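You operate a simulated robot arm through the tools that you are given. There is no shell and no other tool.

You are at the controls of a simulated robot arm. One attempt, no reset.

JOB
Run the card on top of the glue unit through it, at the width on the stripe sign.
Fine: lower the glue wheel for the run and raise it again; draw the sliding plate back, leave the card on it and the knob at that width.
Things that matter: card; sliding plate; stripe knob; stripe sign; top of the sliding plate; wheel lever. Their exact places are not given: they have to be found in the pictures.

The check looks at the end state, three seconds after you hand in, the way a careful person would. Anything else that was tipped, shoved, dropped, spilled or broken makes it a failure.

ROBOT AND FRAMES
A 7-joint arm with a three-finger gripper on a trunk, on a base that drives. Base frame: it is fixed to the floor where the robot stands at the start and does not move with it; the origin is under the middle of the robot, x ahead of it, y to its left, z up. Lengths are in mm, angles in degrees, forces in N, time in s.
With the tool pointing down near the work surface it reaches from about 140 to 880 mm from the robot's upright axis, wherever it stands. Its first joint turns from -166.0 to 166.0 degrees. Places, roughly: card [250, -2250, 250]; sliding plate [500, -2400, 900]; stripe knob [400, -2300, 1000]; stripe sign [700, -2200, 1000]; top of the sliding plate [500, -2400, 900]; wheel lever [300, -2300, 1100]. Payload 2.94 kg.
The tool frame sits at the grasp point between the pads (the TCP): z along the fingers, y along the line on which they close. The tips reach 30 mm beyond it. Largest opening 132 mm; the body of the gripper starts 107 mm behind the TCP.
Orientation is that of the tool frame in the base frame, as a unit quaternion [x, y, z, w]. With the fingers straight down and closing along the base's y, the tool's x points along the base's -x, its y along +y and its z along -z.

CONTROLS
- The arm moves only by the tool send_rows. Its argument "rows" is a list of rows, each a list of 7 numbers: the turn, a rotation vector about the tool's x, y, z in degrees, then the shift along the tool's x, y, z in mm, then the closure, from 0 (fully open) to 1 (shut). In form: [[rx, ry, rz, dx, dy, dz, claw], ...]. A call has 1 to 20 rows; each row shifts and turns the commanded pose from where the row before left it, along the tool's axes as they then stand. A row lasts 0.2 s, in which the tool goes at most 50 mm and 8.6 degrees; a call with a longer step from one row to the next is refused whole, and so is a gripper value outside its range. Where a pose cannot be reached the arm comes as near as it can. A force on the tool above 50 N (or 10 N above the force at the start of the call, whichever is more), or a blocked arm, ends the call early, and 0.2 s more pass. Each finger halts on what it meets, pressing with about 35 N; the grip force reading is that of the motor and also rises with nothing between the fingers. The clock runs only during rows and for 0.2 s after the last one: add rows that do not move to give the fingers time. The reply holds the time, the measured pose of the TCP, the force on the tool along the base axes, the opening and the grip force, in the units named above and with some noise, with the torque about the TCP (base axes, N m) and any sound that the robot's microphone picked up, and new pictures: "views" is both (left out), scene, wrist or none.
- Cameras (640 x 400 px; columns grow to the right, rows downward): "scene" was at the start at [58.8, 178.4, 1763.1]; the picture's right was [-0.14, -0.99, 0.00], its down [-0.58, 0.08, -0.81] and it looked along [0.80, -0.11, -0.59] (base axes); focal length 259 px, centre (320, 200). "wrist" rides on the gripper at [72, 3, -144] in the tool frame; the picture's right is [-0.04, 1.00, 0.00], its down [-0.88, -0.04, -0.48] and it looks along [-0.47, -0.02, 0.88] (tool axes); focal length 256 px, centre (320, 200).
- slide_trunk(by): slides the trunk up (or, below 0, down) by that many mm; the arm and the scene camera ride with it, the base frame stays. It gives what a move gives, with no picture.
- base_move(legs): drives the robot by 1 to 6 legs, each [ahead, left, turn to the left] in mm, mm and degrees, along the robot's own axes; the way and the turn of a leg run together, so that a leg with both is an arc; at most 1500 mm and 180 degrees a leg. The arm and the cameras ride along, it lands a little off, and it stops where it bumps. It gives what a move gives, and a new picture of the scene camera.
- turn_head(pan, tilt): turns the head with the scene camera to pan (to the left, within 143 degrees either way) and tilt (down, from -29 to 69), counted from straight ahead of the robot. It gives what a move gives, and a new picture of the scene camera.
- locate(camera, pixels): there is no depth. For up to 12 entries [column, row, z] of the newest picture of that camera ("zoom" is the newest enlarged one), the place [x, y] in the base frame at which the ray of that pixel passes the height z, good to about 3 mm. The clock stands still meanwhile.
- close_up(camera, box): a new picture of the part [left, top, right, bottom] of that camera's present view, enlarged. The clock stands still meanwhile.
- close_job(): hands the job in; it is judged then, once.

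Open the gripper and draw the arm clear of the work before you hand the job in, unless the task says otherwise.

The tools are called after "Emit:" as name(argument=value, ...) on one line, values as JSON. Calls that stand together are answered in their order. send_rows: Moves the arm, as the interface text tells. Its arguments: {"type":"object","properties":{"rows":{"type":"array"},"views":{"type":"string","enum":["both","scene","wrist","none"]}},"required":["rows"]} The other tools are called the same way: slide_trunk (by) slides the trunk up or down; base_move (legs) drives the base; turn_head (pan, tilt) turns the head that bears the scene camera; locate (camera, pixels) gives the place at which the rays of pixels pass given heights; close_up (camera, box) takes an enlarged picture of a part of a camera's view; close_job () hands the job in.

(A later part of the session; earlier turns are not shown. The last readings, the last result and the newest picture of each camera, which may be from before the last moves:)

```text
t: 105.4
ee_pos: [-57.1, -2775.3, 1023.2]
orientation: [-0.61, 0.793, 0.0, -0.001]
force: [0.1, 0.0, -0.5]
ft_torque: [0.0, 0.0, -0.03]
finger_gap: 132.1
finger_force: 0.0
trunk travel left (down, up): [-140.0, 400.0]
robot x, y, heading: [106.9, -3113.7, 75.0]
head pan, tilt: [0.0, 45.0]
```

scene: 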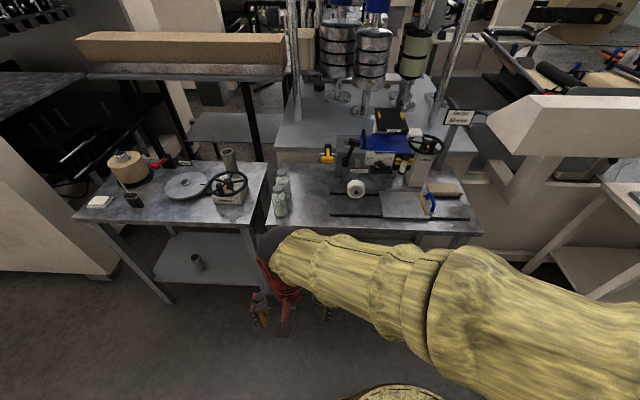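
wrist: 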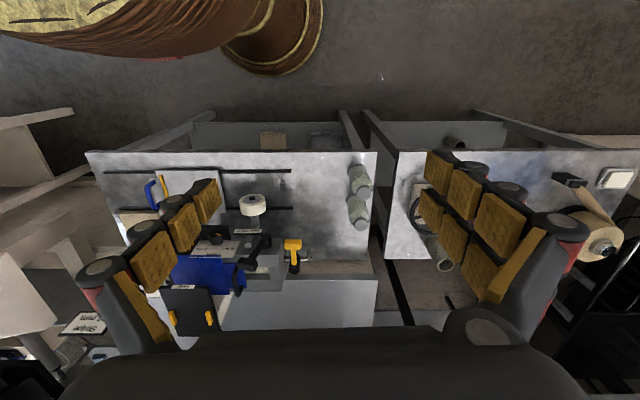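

Now the unit is fully seen; the card on the shelf is hidden by the arm. I zoom on the unit and locate key parts.

Emit:
close_up(camera="scene", box=[310, 100, 470, 200])

Emit:
close_up(camera="scene", box=[330, 140, 410, 190])

Emit:
close_up(camera="scene", box=[320, 150, 480, 250])

```text
4.00 times, centred on (390, 150) of scene
```

zoom: 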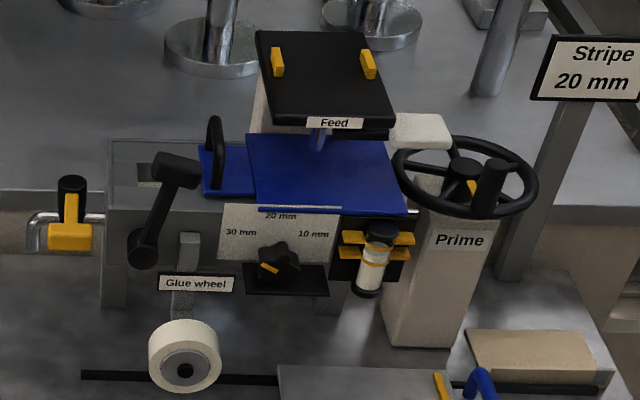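

```text
8.00 times, centred on (370, 165) of scene
```

zoom: 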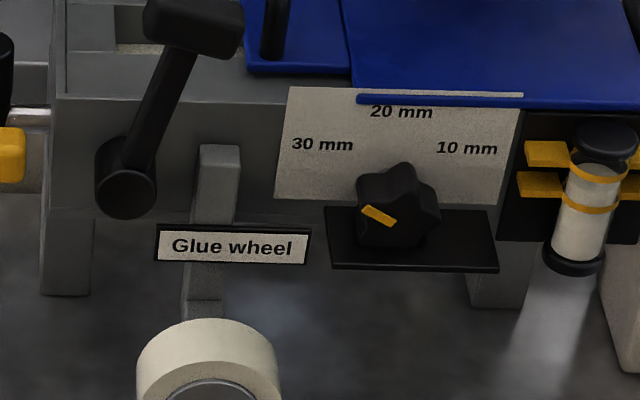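

```text
4.00 times, centred on (400, 200) of scene
```

zoom: 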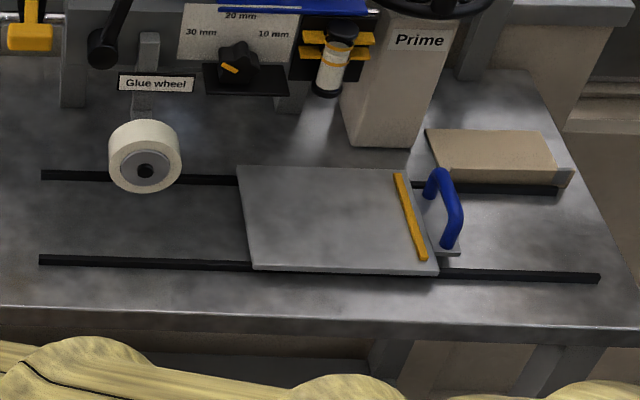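

There are two tan cards: one on the table top right of the slide at (447,190), one on the shelf. I zoom on the table one and measure the parts.

Emit:
close_up(camera="scene", box=[416, 170, 480, 210])

Emit:
locate(camera="scene", pixels=[[428, 182, 890], [462, 196, 890], [355, 188, 950], [345, 160, 1000], [380, 165, 1000], [380, 192, 890], [383, 217, 890], [429, 218, 890], [420, 192, 890], [270, 228, 870], [483, 232, 870]])

```text
10.00 times, centred on (448, 190) of scene
```

zoom: 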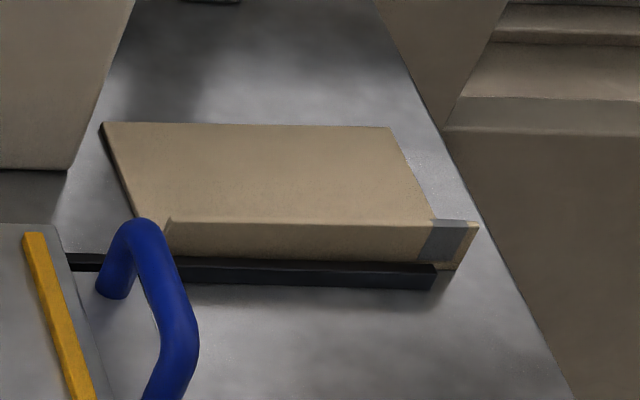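

```text
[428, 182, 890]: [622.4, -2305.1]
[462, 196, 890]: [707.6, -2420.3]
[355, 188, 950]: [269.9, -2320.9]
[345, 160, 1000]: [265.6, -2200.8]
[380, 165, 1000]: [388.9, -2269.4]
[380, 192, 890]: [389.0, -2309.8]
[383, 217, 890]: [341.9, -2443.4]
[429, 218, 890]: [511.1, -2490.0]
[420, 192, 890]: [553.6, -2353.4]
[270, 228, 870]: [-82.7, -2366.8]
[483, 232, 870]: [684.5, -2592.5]
```

Both look alike (front lip, grey end). I bring the wrist camera low in front of the table to inspect the shelf card: down 400 with a tilt forward.

Emit:
send_rows(rows=[[0, 0, 0, 0, -30, 40, 0], [0, 0, 0, 0, -30, 40, 0], [0, 0, 0, 0, -30, 40, 0], [0, 0, 0, 0, -30, 40, 0], [0, 0, 0, 0, -30, 40, 0], [0, 0, 0, 0, -30, 40, 0], [0, 0, 0, 0, -20, 40, 0], [0, 0, 0, 0, 0, 40, 0], [0, 0, 0, 0, 0, 40, 0], [0, -8, 0, 0, 0, 0, 0], [0, -8, 0, 0, 0, 0, 0], [0, -8, 0, 0, 0, 0, 0], [0, -8, 0, 0, 0, 0, 0], [0, -8, 0, 0, 0, 0, 0], [0, -8, 0, 0, 0, 0, 0]])

```text
t: 107.8
ee_pos: [138.0, -2809.2, 665.9]
orientation: [-0.602, 0.785, 0.09, 0.112]
force: [0.0, 0.6, -0.3]
ft_torque: [-0.04, 0.01, -0.04]
finger_gap: 131.8
finger_force: 0.0
trunk travel left (down, up): [-140.0, 400.0]
robot x, y, heading: [109.4, -3114.3, 74.9]
head pan, tilt: [0.0, 45.0]
stopped in row 12: the force on the tool passed its limit at 87 N (the readings are from after the stop); the commanded pose is now the measured one
```

scene: 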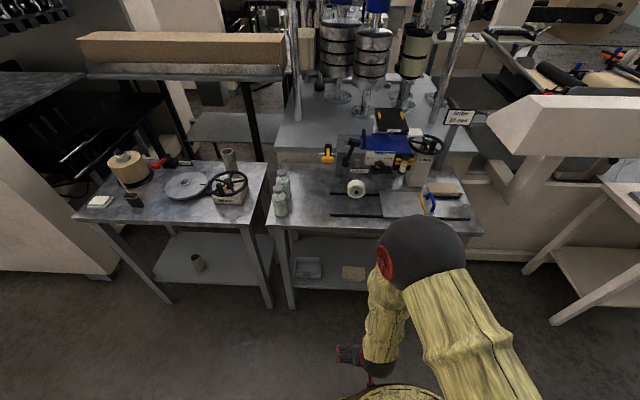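
wrist: 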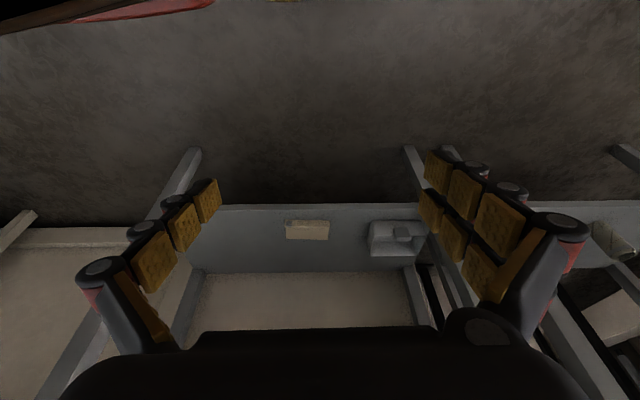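

The wrist bumped the robot's own trunk while tilting (no harm to the scene visible). The scene camera now sees the shelf card at (352,273); I zoom both cameras.

Emit:
close_up(camera="scene", box=[272, 230, 368, 290])

Emit:
close_up(camera="wrist", box=[260, 200, 356, 260])

Emit:
locate(camera="scene", pixels=[[352, 273, 250], [352, 273, 200], [352, 273, 300], [295, 307, 0]])

Emit:
locate(camera="wrist", pixels=[[307, 230, 250], [307, 230, 200], [307, 230, 300], [400, 205, 250]])

```text
6.67 times, centred on (320, 260) of scene
```

zoom: 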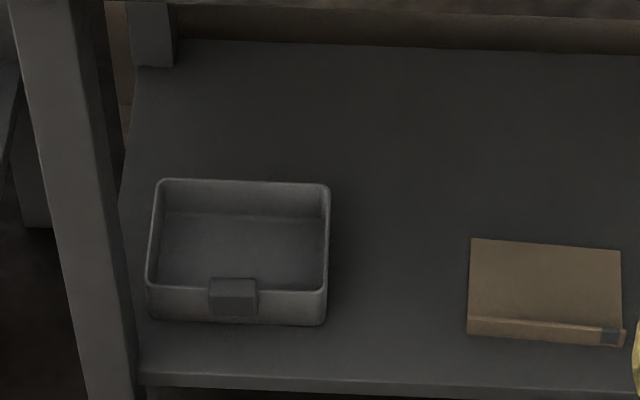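

```text
6.67 times, centred on (308, 230) of wrist
```

zoom: 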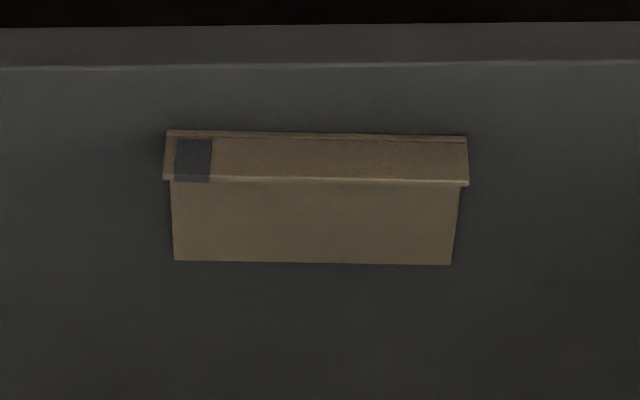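

```text
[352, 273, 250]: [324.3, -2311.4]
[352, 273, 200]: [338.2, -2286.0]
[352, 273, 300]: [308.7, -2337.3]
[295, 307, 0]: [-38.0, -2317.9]
```

```text
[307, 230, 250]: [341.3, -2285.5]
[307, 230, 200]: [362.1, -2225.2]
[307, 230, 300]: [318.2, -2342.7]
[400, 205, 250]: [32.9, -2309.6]
```

Same kind of card in both spots. Before deciding I want wrist-camera views of the table card and Feed tray, so I untilt the tool, raise the trunk, and swing the arm ahead above the table.

Emit:
send_rows(rows=[[0, 0, 0, -20, 0, 0, 0], [0, 0, 0, -20, 0, 0, 0], [0, 8, 0, 0, 0, 0, 0], [0, 8, 0, 0, 0, 0, 0]], views="none")

Emit:
slide_trunk(by=400)

```text
t: 108.8
ee_pos: [147.9, -2771.8, 679.3]
orientation: [-0.608, 0.794, 0.005, 0.0]
force: [-0.3, 0.6, 0.2]
ft_torque: [0.05, 0.02, 0.0]
finger_gap: 132.2
finger_force: 0.1
trunk travel left (down, up): [-140.0, 400.0]
robot x, y, heading: [111.8, -3114.5, 75.4]
head pan, tilt: [0.0, 45.0]
```

```text
t: 112.7
ee_pos: [149.1, -2771.9, 1079.5]
orientation: [-0.609, 0.793, 0.005, 0.001]
force: [-0.3, 0.2, 0.0]
ft_torque: [0.01, 0.03, -0.01]
finger_gap: 132.0
finger_force: 0.1
trunk travel left (down, up): [-540.0, 0.0]
robot x, y, heading: [109.6, -3116.7, 75.2]
head pan, tilt: [0.0, 45.0]
```

I raise the tool to 1350 mm, then move the base 250 ahead and 100 right so the unit is in reach.

Emit:
send_rows(rows=[[0, 0, 0, 0, 0, -45, 0], [0, 0, 0, 0, 0, -45, 0], [0, 0, 0, 0, 0, -45, 0], [0, 0, 0, 0, 0, -45, 0], [0, 0, 0, 0, 0, -45, 0], [0, 0, 0, 0, 0, -45, 0]], views="none")

Emit:
base_move(legs=[[0, -100, -2.7], [250, 0, 0]])

Emit:
send_rows(rows=[[0, 0, 0, 0, -40, 0, 0], [0, 0, 0, 0, -40, 0, 0], [0, 0, 0, 0, -40, 0, 0], [0, 0, 0, 0, -40, 0, 0], [0, 0, 0, 0, -40, 0, 0]])

```text
t: 114.1
ee_pos: [147.3, -2775.4, 1349.4]
orientation: [-0.609, 0.793, 0.005, 0.002]
force: [-0.1, -0.8, -0.2]
ft_torque: [0.01, 0.03, 0.0]
finger_gap: 131.8
finger_force: 0.1
trunk travel left (down, up): [-540.0, 0.0]
robot x, y, heading: [109.3, -3117.0, 74.9]
head pan, tilt: [0.0, 45.0]
```

```text
t: 116.7
ee_pos: [334.6, -2549.9, 1348.8]
orientation: [-0.591, 0.807, 0.005, 0.001]
force: [-0.5, 0.8, -0.2]
ft_torque: [-0.06, 0.0, -0.01]
finger_gap: 132.2
finger_force: 0.0
trunk travel left (down, up): [-540.0, 0.0]
robot x, y, heading: [281.5, -2891.5, 72.7]
head pan, tilt: [0.0, 45.0]
```

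scene: 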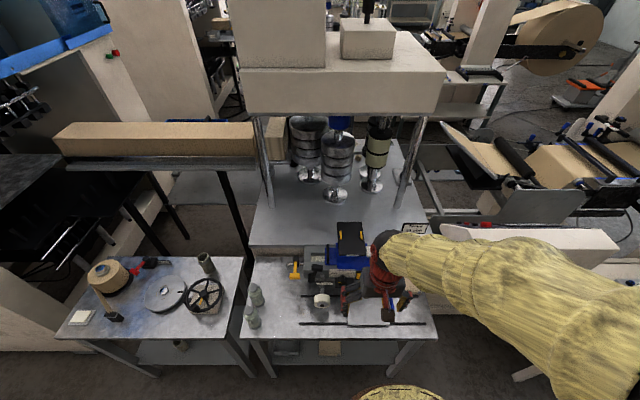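

```text
t: 117.9
ee_pos: [528.7, -2612.4, 1346.2]
orientation: [-0.592, 0.806, 0.005, 0.0]
force: [-0.1, -0.2, -0.5]
ft_torque: [0.03, 0.02, -0.03]
finger_gap: 131.8
finger_force: 0.0
trunk travel left (down, up): [-540.0, 0.0]
robot x, y, heading: [281.7, -2889.0, 72.6]
head pan, tilt: [0.0, 45.0]
```

scene: 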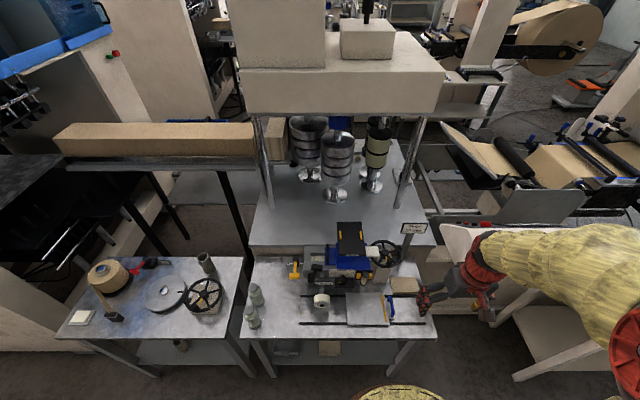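
wrist: 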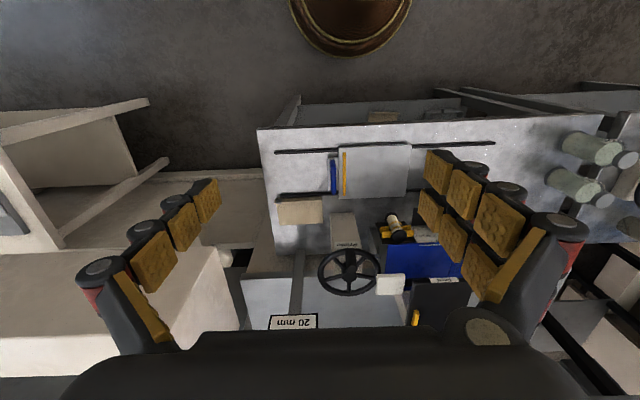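

Good views of the unit from both cameras. I zoom in on the table card, feed tray and plate.

Emit:
close_up(camera="wrist", box=[260, 170, 420, 270])

Emit:
close_up(camera="scene", box=[300, 250, 460, 350])

Emit:
close_up(camera="scene", box=[280, 215, 408, 295])

Emit:
close_up(camera="scene", box=[230, 300, 390, 400])

```text
4.00 times, centred on (340, 220) of wrist
```

zoom: 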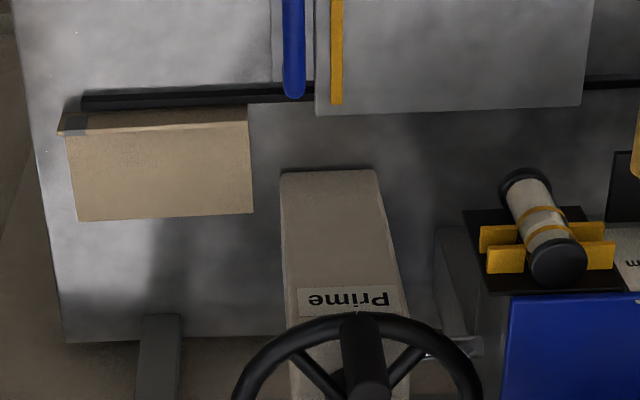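

```text
4.00 times, centred on (380, 300) of scene
```

zoom: 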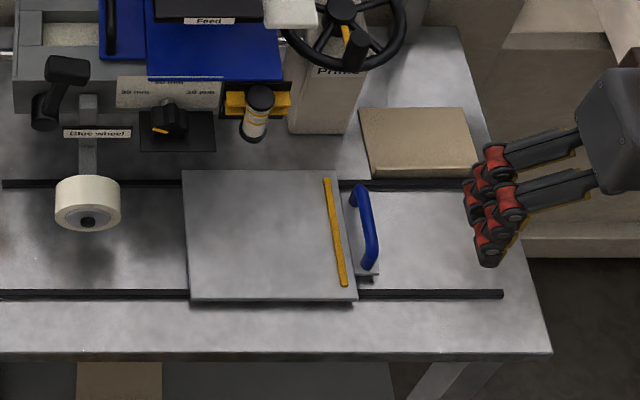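

```text
5.00 times, centred on (344, 255) of scene
```

zoom: 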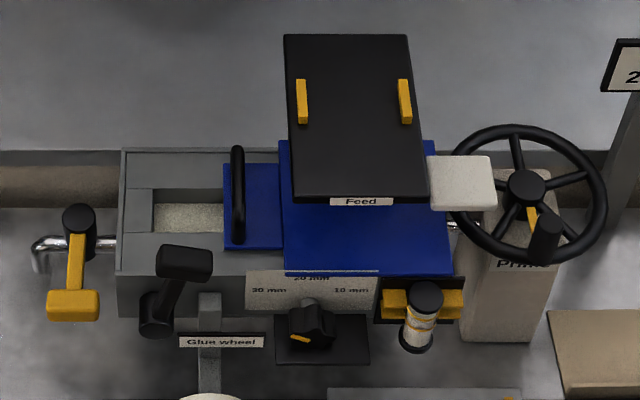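

```text
4.00 times, centred on (310, 350) of scene
```

zoom: 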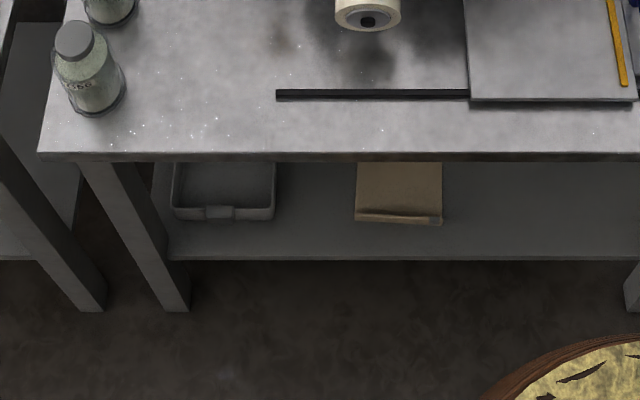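

The two cards are identical; the words of the job ("on top of the glue unit") pick the one lying on the unit's table top, not the one on the shelf below. I now triangulate the table height and key parts using both cameras.

Emit:
locate(camera="scene", pixels=[[437.7, 337.5, 850], [437.7, 337.5, 900], [437.7, 337.5, 950], [425.7, 323.2, 900], [300, 323, 900], [345.5, 292.5, 900], [389, 325, 900], [347.5, 326, 900], [389.5, 276.5, 900], [417.5, 277, 900], [419.5, 292, 900], [392.5, 294, 900]])

Emit:
locate(camera="wrist", pixels=[[258, 129, 850], [258, 129, 900], [258, 129, 950], [277, 203, 900], [321.5, 197, 900], [323, 223, 900], [279.5, 225, 900], [339, 198, 900], [405.5, 196, 900], [340, 147, 900], [411, 143, 900]])

```text
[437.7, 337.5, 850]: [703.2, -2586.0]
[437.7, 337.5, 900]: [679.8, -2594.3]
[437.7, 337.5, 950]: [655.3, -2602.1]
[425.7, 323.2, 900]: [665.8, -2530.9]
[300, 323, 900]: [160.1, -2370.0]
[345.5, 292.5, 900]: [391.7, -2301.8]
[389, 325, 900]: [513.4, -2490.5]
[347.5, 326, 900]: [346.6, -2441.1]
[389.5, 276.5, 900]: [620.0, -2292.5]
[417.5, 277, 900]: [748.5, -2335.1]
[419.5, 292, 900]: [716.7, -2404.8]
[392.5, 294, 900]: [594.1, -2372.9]
```

```text
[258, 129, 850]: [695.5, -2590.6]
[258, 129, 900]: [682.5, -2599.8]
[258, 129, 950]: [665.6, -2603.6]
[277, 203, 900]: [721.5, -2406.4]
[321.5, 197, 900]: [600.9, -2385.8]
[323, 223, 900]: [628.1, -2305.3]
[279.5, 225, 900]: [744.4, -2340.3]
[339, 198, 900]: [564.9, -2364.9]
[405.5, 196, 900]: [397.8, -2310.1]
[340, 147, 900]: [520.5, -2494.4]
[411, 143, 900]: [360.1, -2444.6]
```

Table top is z≈890, card centre ≈(671,-2355), plate centre ≈(457,-2401), rail direction -17.65°. I locate the Prime wheel, knob, lever and handle, which constrain the arm.

Emit:
locate(camera="scene", pixels=[[385.2, 253.4, 1100], [401.4, 254, 1100], [385.2, 267.4, 1100], [342, 281, 960], [317, 268, 1040], [311, 280, 980], [321, 307, 930], [392, 305, 920], [386.5, 295, 900], [386.5, 321, 900], [410, 230, 1150], [352, 240, 1150]])

Emit:
locate(camera="wrist", pixels=[[349, 272, 1100], [318, 272, 1100], [349, 249, 1100], [293, 323, 1150], [318, 322, 1100], [333, 175, 920], [333, 190, 920], [333, 160, 920], [344, 172, 900], [388, 285, 1100]])

```text
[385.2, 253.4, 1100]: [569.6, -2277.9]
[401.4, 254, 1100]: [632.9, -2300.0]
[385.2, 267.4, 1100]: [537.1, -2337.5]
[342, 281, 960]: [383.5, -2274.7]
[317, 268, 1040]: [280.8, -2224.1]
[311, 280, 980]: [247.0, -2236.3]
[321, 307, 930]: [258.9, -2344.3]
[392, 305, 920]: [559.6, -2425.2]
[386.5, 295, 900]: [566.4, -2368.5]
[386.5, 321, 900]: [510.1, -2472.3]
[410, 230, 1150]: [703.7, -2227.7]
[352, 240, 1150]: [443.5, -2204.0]
```

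```text
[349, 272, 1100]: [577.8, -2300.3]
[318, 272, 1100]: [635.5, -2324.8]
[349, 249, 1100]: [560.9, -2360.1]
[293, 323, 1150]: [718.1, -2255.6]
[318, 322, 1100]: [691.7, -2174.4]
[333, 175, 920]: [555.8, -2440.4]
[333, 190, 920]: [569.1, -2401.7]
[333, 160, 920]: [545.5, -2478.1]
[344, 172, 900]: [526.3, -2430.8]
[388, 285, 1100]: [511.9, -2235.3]
```

Wheel rim keeps ~90 mm clear if I grasp the lip's right part near (690,-2402). I go above it and turn the tool -90° so the fingers close front-to-back.

Emit:
send_rows(rows=[[0, 0, 0, -35, -14, 0, 0], [0, 0, 0, -35, -14, 0, 0], [0, 0, 0, -35, -14, 0, 0], [0, 0, 0, -35, -14, 0, 0], [0, 0, 0, -35, -14, 0, 0], [0, 0, 0, -35, -14, 0, 0], [0, 0, 0, -38, -7, 0, 0], [0, 0, -8, 0, 0, 0, 0], [0, 0, -8, 0, 0, 0, 0], [0, 0, -8, 0, 0, 0, 0], [0, 0, -8, 0, 0, 0, 0], [0, 0, -8, 0, 0, 0, 0], [0, 0, -8, 0, 0, 0, 0], [0, 0, -8, 0, 0, 0, 0], [0, 0, -8, 0, 0, 0, 0], [0, 0, -8, 0, 0, 0, 0], [0, 0, -8, 0, 0, 0, 0], [0, 0, -8, 0, 0, 0, 0], [0, 0, -2, 0, 0, 0, 0]])

```text
t: 121.9
ee_pos: [687.2, -2404.7, 1350.1]
orientation: [0.988, -0.152, -0.003, -0.005]
force: [-0.9, -0.4, 0.8]
ft_torque: [0.02, 0.03, 0.02]
finger_gap: 132.0
finger_force: 0.0
trunk travel left (down, up): [-540.0, 0.0]
robot x, y, heading: [279.9, -2890.2, 72.5]
head pan, tilt: [0.0, 45.0]
```

scene: 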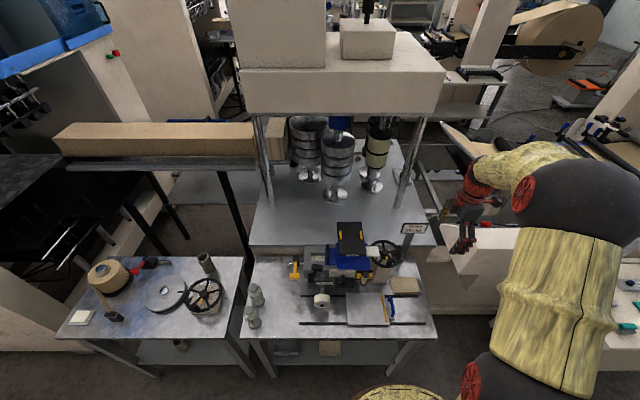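
wrist: 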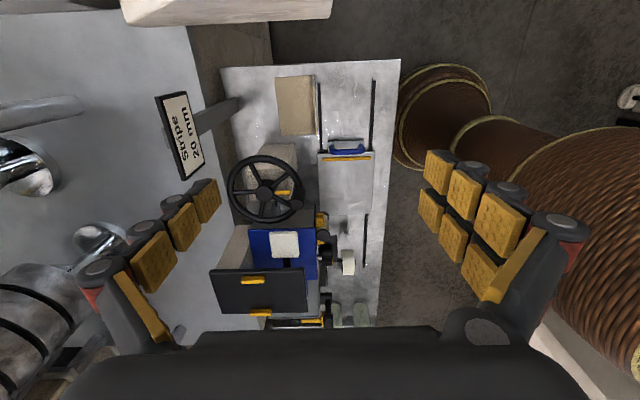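

The tool is aligned (x along +u, y toward the robot). I descend to z≈1080 above the card for a close look at the lip.

Emit:
send_rows(rows=[[0, 0, 0, 0, 0, 45, 0], [0, 0, 0, 0, 0, 45, 0], [0, 0, 0, 0, 0, 45, 0], [0, 0, 0, 0, 0, 45, 0], [0, 0, 0, 0, 0, 45, 0], [0, 0, 0, 0, 0, 45, 0]])

Emit:
close_up(camera="scene", box=[370, 240, 450, 290])

```text
t: 123.3
ee_pos: [682.7, -2402.2, 1081.2]
orientation: [0.988, -0.153, -0.002, -0.005]
force: [0.7, 0.6, 0.3]
ft_torque: [-0.09, 0.05, -0.01]
finger_gap: 131.8
finger_force: 0.1
trunk travel left (down, up): [-540.0, 0.0]
robot x, y, heading: [281.4, -2889.7, 72.6]
head pan, tilt: [0.0, 45.0]
```

scene: 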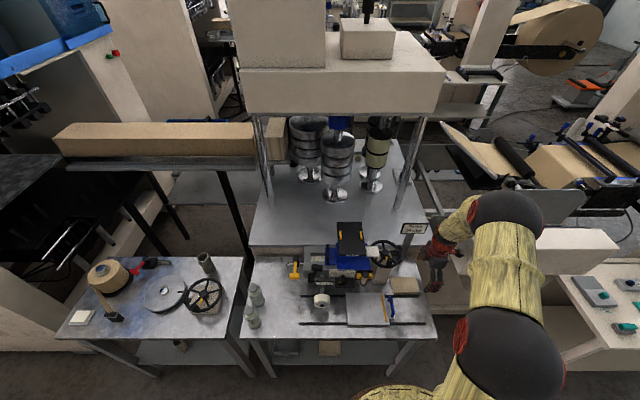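
wrist: 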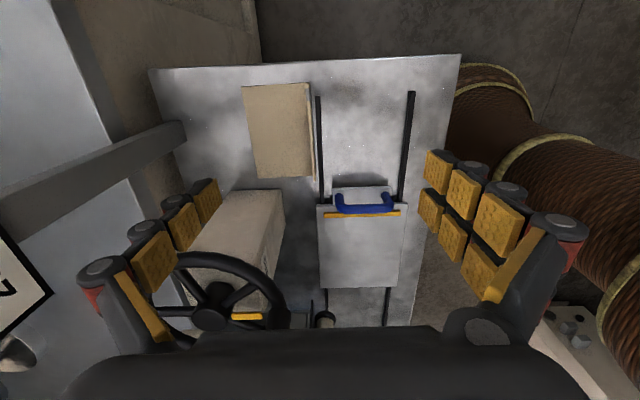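

```text
8.00 times, centred on (410, 265) of scene
```

zoom: 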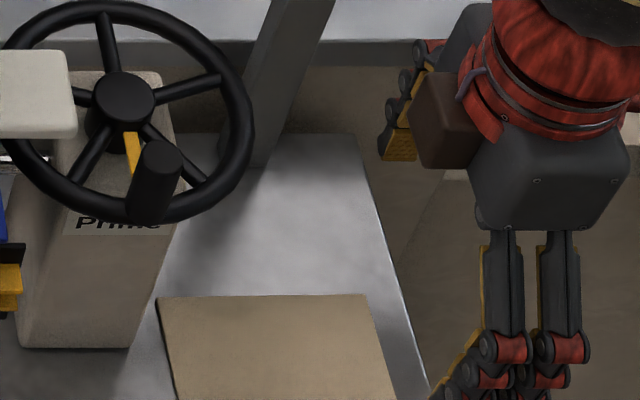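

The tool axis meets the table near pixel (320,124), right at the lip side of the card. I zoom in on the card in the wrist view.

Emit:
close_up(camera="wrist", box=[230, 70, 358, 190])

Emit:
locate(camera="wrist", pixels=[[307, 84, 900], [313, 176, 900], [307, 84, 890], [313, 176, 890], [243, 87, 890], [258, 178, 890], [318, 95, 890], [321, 200, 890]])

```text
3.33 times, centred on (294, 130) of wrist
```

zoom: 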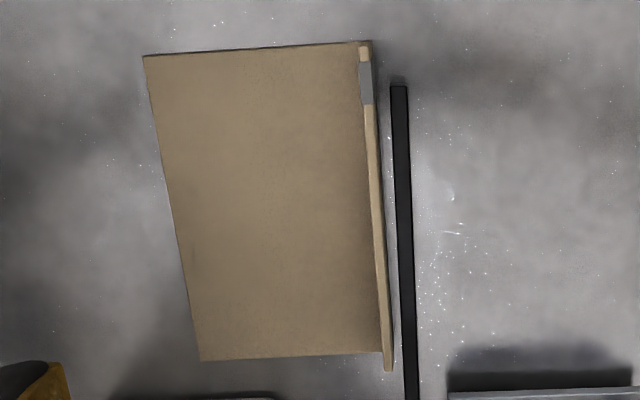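

```text
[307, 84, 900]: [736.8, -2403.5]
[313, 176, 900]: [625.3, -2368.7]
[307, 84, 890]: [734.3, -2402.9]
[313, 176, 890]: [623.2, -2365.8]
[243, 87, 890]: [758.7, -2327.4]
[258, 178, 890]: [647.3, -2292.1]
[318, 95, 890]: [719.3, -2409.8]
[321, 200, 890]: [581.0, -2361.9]
```

The wrist estimate of the lip's position is ~20 mm off earlier ones along u, so I cross-check with the scene camera and a fresh wrist reading.

Emit:
locate(camera="scene", pixels=[[389.7, 277.2, 890], [415.6, 276.6, 890], [420, 290, 890], [392.7, 294, 890], [437.7, 337.5, 890], [426, 323.5, 890]])

Emit:
locate(camera="wrist", pixels=[[461, 54, 890], [412, 91, 890], [149, 68, 890], [317, 205, 900], [402, 205, 900], [320, 290, 900], [402, 288, 900]])

```text
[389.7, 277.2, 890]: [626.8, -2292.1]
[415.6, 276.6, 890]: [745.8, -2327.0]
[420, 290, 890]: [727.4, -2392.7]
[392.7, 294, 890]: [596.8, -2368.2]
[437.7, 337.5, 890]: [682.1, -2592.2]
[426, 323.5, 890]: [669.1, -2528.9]
```

```text
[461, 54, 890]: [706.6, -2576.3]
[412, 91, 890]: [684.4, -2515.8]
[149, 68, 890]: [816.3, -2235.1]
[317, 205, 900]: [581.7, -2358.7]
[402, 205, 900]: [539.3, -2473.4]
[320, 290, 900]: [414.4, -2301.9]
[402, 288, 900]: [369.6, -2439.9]
```

The scene camera seems biased ~15 mm in u; I'll servo on the wrist view, where the tool axis is column 320. The lip (col ~312) is ~10 mm behind the axis: I shift y by -9, half close and descend to z≈980.

Emit:
send_rows(rows=[[0, 0, 0, 0, -9, 20, 0.5], [0, 0, 0, 0, 0, 40, 0.5], [0, 0, 0, 0, 0, 40, 0.5], [0, 0, 0, 0, 0, 0, 0.5], [0, 0, 0, 0, 0, 0, 0.5]])

Emit:
close_up(camera="wrist", box=[200, 60, 440, 210])

```text
t: 124.5
ee_pos: [685.8, -2388.6, 979.3]
orientation: [0.988, -0.153, -0.003, -0.004]
force: [0.1, 0.4, 0.1]
ft_torque: [-0.01, 0.01, 0.02]
finger_gap: 66.0
finger_force: 0.1
trunk travel left (down, up): [-540.0, 0.0]
robot x, y, heading: [277.0, -2893.3, 72.6]
head pan, tilt: [0.0, 45.0]
```

scene: 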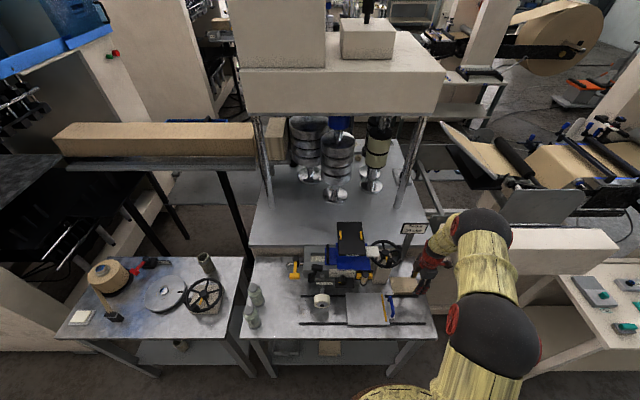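
wrist: 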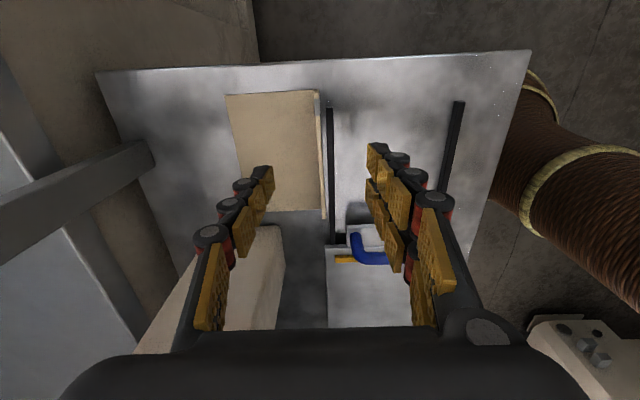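

```text
2.67 times, centred on (320, 135) of wrist
```

zoom: 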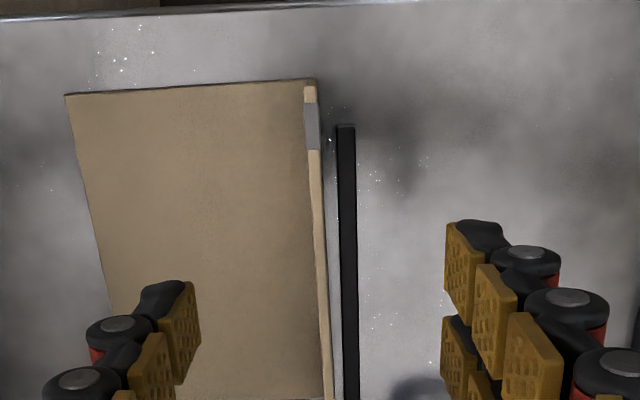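

Lip lies under the tool axis (col 320, row ~148) near its middle. I descend to z≈932 in small steps and look.

Emit:
send_rows(rows=[[0, 0, 0, 0, 0, 20, 0.5], [0, 0, 0, 0, 0, 15, 0.5], [0, 0, 0, 0, 0, 10, 0.5]], views="wrist")

Emit:
close_up(camera="scene", box=[380, 255, 460, 305])

```text
t: 125.3
ee_pos: [688.9, -2387.9, 932.3]
orientation: [0.988, -0.152, -0.003, -0.005]
force: [0.2, -0.1, -0.7]
ft_torque: [0.01, 0.02, -0.03]
finger_gap: 66.1
finger_force: 0.0
trunk travel left (down, up): [-540.0, 0.0]
robot x, y, heading: [280.4, -2889.6, 72.6]
head pan, tilt: [0.0, 45.0]
```

wrist: 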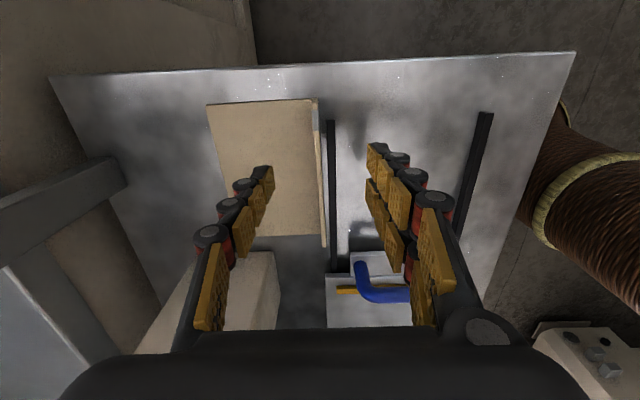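

```text
8.00 times, centred on (420, 280) of scene
```

zoom: 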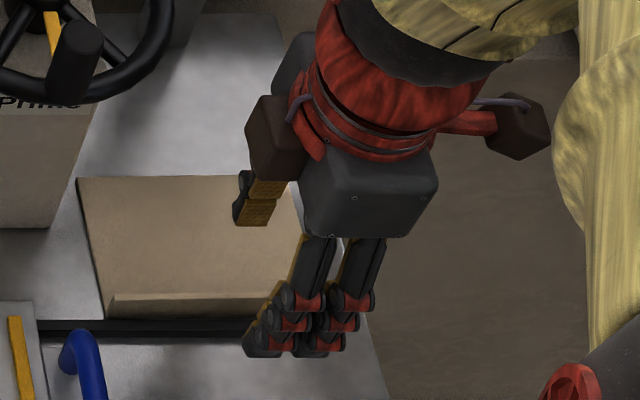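

Fingers straddle the lip; I close the gripper and watch the gap.

Emit:
send_rows(rows=[[0, 0, 0, 0, 0, 0, 0.75], [0, 0, 0, 0, 0, 0, 0.9], [0, 0, 0, 0, 0, 0, 1], [0, 0, 0, 0, 0, 0, 1], [0, 0, 0, 0, 0, 0, 1], [0, 0, 0, 0, 0, 0, 1]], views="wrist")

Emit:
close_up(camera="wrist", box=[200, 80, 440, 230])

Emit:
close_up(camera="scene", box=[380, 255, 460, 305])

```text
t: 126.7
ee_pos: [688.2, -2388.4, 932.7]
orientation: [0.988, -0.153, -0.003, -0.005]
force: [-0.9, -0.7, 0.0]
ft_torque: [0.0, 0.01, 0.0]
finger_gap: 0.3
finger_force: 22.7
trunk travel left (down, up): [-540.0, 0.0]
robot x, y, heading: [283.4, -2887.7, 72.3]
head pan, tilt: [0.0, 45.0]
```

wrist: 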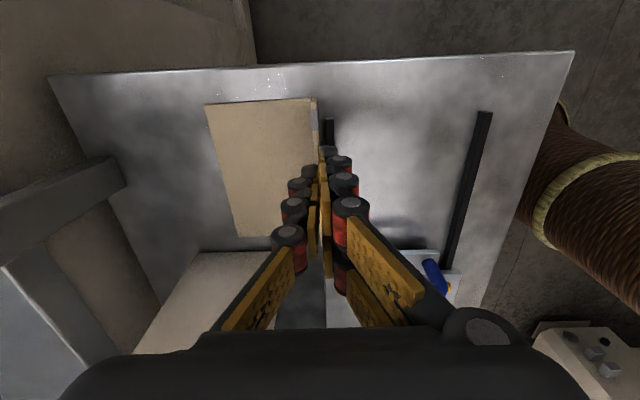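

```text
2.67 times, centred on (320, 155) of wrist
```

zoom: 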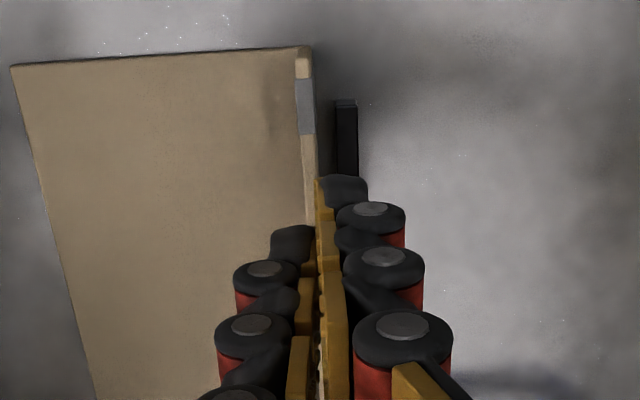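

```text
8.00 times, centred on (420, 280) of scene
```

zoom: 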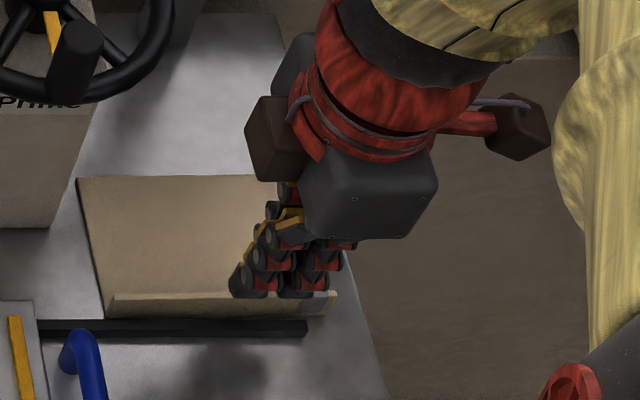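

The fingers closed empty: the tips are above the lip, which runs right under them. I reopen to ~42 mm and lower 14 mm carefully.

Emit:
send_rows(rows=[[0, 0, 0, 0, 0, -5, 0.66], [0, 0, 0, 0, 0, 0, 0.66], [0, 0, 0, 0, 0, 0, 0.66], [0, 0, 0, 0, 0, 6, 0.66], [0, 0, 0, 0, 0, 5, 0.66], [0, 0, 0, 0, 0, 4, 0.66], [0, 0, 0, 0, 0, 4, 0.66]], views="wrist")

Emit:
close_up(camera="wrist", box=[200, 80, 440, 230])

Emit:
close_up(camera="scene", box=[380, 255, 460, 305])

```text
t: 128.3
ee_pos: [689.2, -2388.2, 918.2]
orientation: [0.988, -0.153, -0.003, -0.005]
force: [0.3, 0.0, 0.3]
ft_torque: [0.01, -0.04, -0.01]
finger_gap: 44.9
finger_force: 0.1
trunk travel left (down, up): [-540.0, 0.0]
robot x, y, heading: [279.8, -2889.5, 72.4]
head pan, tilt: [0.0, 45.0]
```

wrist: 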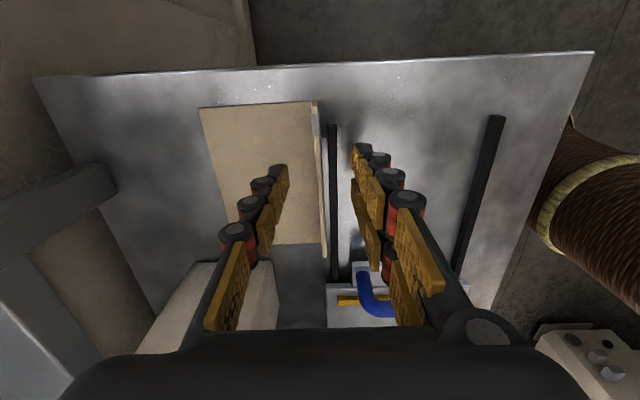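

```text
2.67 times, centred on (320, 155) of wrist
```

zoom: 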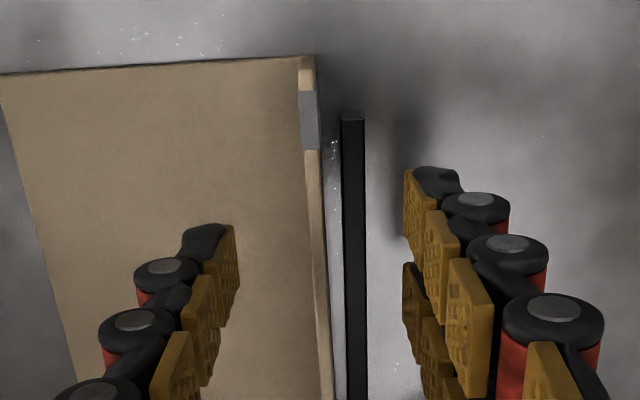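

```text
8.00 times, centred on (420, 280) of scene
```

zoom: 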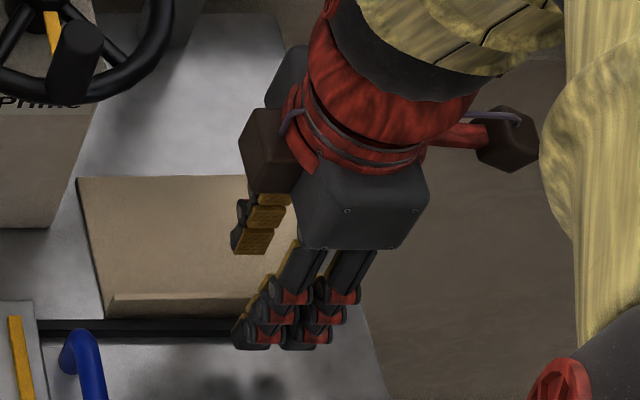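

Shadows show the tips still well above the table. I check the scene-camera bias by locating the visible front fingertip, whose true place I know.

Emit:
locate(camera="scene", pixels=[[412.5, 298.3, 888], [410.5, 286.3, 888], [412.5, 298.3, 900], [418.5, 298.3, 888]])

Emit:
locate(camera="wrist", pixels=[[315, 112, 888], [323, 255, 888], [331, 125, 880], [334, 280, 880], [498, 117, 880]])

```text
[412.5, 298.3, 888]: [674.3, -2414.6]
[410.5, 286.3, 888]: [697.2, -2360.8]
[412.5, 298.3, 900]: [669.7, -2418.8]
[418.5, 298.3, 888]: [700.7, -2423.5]
```

```text
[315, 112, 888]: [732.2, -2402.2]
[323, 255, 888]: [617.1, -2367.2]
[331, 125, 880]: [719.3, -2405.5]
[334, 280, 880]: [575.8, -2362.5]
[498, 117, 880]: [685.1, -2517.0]
```

Scene and arm agree at the fingertip, so the table is really lower, about z≈858. I lower another 18 mm in small steps (tips to ≈870).

Emit:
send_rows(rows=[[0, 0, 0, 0, 0, 6, 0.66], [0, 0, 0, 0, 0, 4, 0.66], [0, 0, 0, 0, 0, 4, 0.66], [0, 0, 0, 0, 0, 4, 0.66]], views="wrist")

Emit:
close_up(camera="wrist", box=[200, 80, 440, 230])

Emit:
close_up(camera="scene", box=[380, 255, 460, 305])

```text
t: 129.3
ee_pos: [689.1, -2388.4, 900.9]
orientation: [0.988, -0.153, -0.003, -0.004]
force: [0.4, -1.0, 1.0]
ft_torque: [0.02, 0.01, 0.03]
finger_gap: 44.9
finger_force: 0.1
trunk travel left (down, up): [-540.0, 0.0]
robot x, y, heading: [279.7, -2895.5, 72.3]
head pan, tilt: [0.0, 45.0]
```

wrist: 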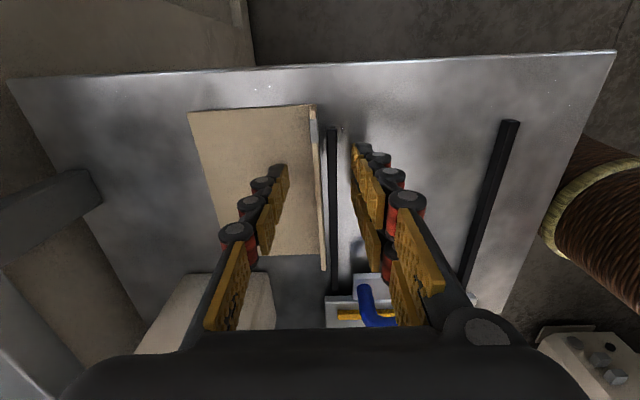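

```text
2.67 times, centred on (320, 155) of wrist
```

zoom: 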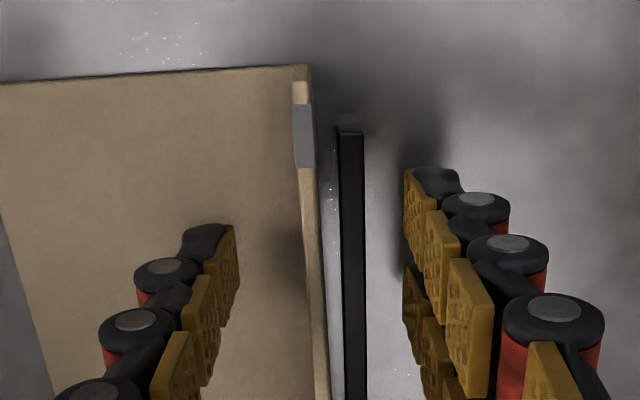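

```text
8.00 times, centred on (420, 280) of scene
```

zoom: 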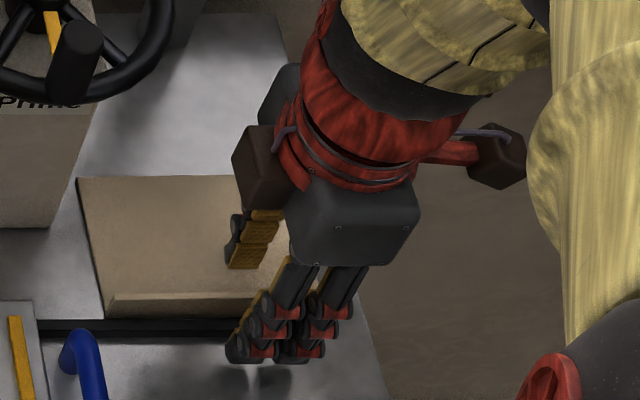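

The tips are ~10 mm above the table by their shadows and the lip is between them. I close again.

Emit:
send_rows(rows=[[0, 0, 0, 0, 0, 0, 0.8], [0, 0, 0, 0, 0, 0, 0.9], [0, 0, 0, 0, 0, 0, 1], [0, 0, 0, 0, 0, 0, 1], [0, 0, 0, 0, 0, 0, 1]], views="wrist")

Emit:
close_up(camera="wrist", box=[200, 80, 440, 230])

Emit:
close_up(camera="scene", box=[380, 255, 460, 305])

```text
t: 130.5
ee_pos: [689.9, -2389.5, 901.3]
orientation: [0.988, -0.153, -0.003, -0.005]
force: [-0.9, -0.2, -0.3]
ft_torque: [0.0, 0.01, 0.0]
finger_gap: 6.1
finger_force: 31.8
trunk travel left (down, up): [-540.0, 0.0]
robot x, y, heading: [284.4, -2894.2, 72.5]
head pan, tilt: [0.0, 45.0]
```

wrist: 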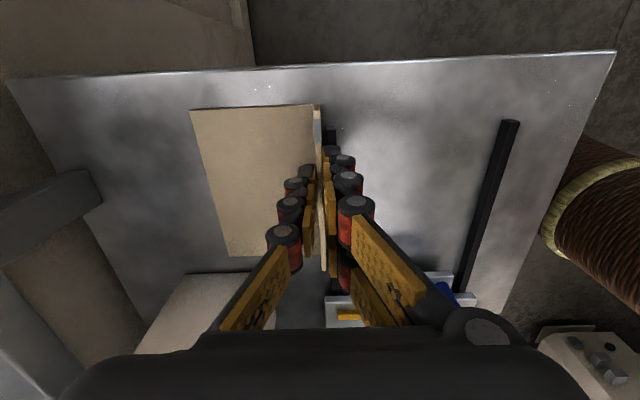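

```text
2.67 times, centred on (320, 155) of wrist
```

zoom: 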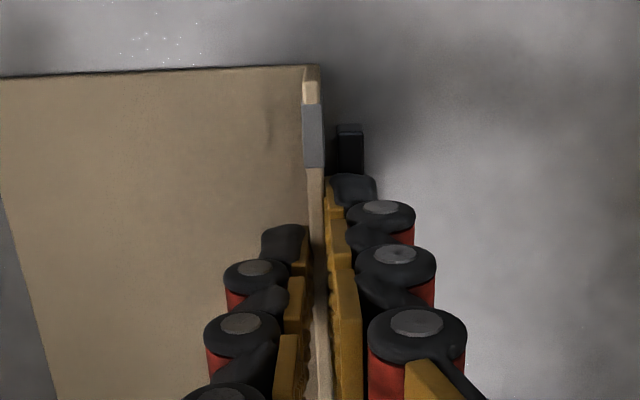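

```text
8.00 times, centred on (420, 280) of scene
```

zoom: 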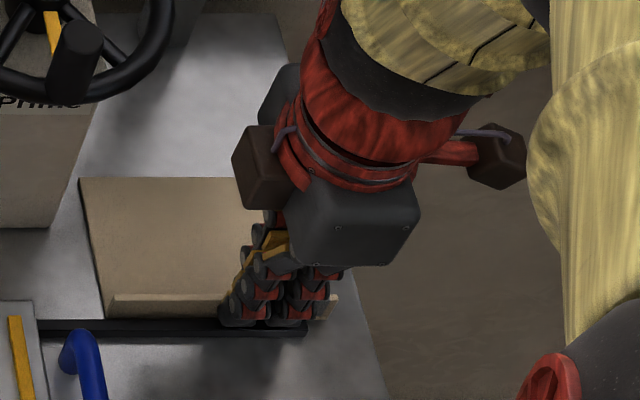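

Gap 6.1 mm: the lip is held. I lift 110 mm straight up, then pull it toward the robot (+y) clear of the Prime wheel.

Emit:
send_rows(rows=[[0, 0, 0, 0, 0, -10, 1], [0, 0, 0, 0, 0, -20, 1], [0, 0, 0, 0, 0, -30, 1], [0, 0, 0, 0, 0, -30, 1], [0, 0, 0, 0, 0, -20, 1], [0, 0, 0, 0, 30, 0, 1], [0, 0, 0, 0, 40, 0, 1], [0, 0, 0, 0, 40, 0, 1], [0, 0, 0, 0, 20, 0, 1]])

Emit:
close_up(camera="scene", box=[290, 240, 450, 340])

```text
t: 132.5
ee_pos: [651.8, -2517.2, 1009.3]
orientation: [0.988, -0.153, -0.002, -0.005]
force: [0.2, 0.4, -0.1]
ft_torque: [0.0, 0.02, -0.03]
finger_gap: 6.0
finger_force: 32.5
trunk travel left (down, up): [-540.0, 0.0]
robot x, y, heading: [282.1, -2893.0, 72.4]
head pan, tilt: [0.0, 45.0]
```

scene: 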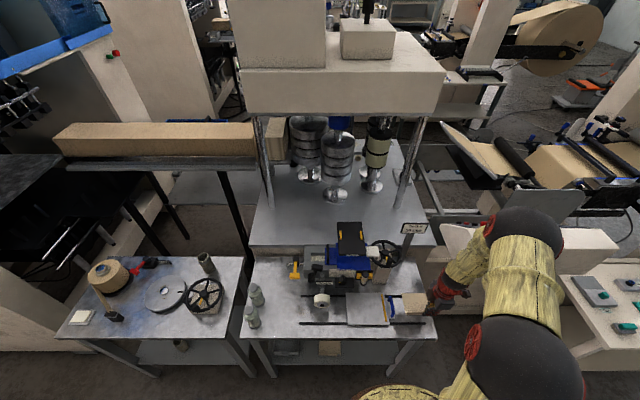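
wrist: 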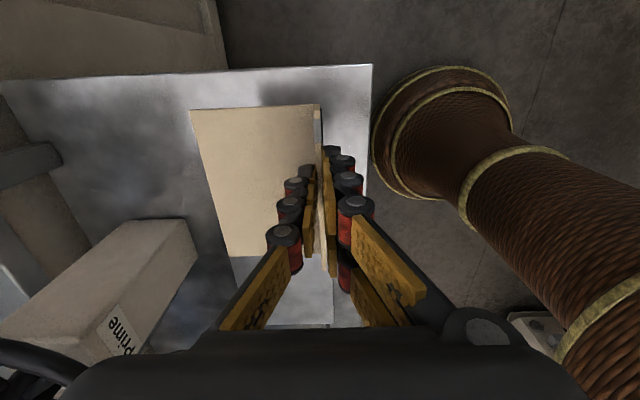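

```text
4.00 times, centred on (370, 290) of scene
```

zoom: 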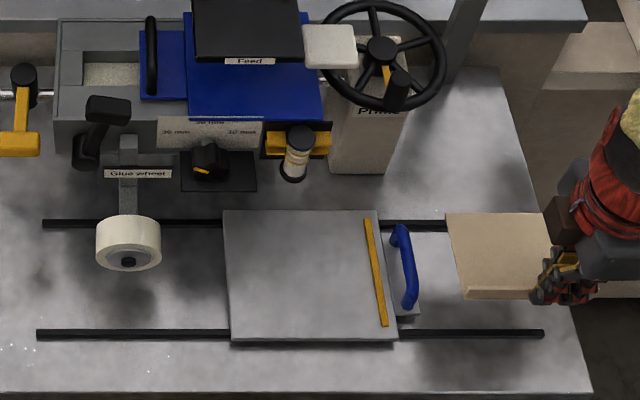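

The card hangs level in the grip. I measure plate, wheel, knob, lever in the zoomed scene picture.

Emit:
locate(camera="zoom", pixels=[[223, 211, 886], [375, 209, 886], [397, 340, 886], [232, 338, 886], [368, 222, 890], [383, 324, 890], [128, 262, 945], [96, 245, 945], [161, 240, 945], [37, 333, 858], [543, 333, 858], [43, 222, 858]])

Emit:
locate(camera="zoom", pixels=[[401, 230, 915], [412, 300, 915], [407, 290, 915], [208, 160, 980], [208, 175, 960], [105, 110, 1040], [85, 155, 980], [295, 150, 950], [128, 150, 970], [550, 215, 980], [465, 297, 975], [447, 213, 970]])

```text
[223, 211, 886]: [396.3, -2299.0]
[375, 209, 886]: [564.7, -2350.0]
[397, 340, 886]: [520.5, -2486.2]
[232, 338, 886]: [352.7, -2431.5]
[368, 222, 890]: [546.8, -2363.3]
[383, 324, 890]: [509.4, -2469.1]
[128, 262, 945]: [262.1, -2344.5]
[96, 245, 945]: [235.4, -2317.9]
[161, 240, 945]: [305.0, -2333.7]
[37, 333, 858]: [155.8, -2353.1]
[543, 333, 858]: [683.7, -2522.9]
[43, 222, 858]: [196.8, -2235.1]
```

```text
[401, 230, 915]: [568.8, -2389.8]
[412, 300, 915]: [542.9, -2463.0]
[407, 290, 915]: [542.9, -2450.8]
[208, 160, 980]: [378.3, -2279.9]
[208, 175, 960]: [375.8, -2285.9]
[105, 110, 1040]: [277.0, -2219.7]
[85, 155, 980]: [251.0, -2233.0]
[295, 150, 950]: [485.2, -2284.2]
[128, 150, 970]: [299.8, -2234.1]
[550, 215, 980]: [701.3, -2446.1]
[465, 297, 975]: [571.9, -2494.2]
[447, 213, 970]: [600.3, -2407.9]
```

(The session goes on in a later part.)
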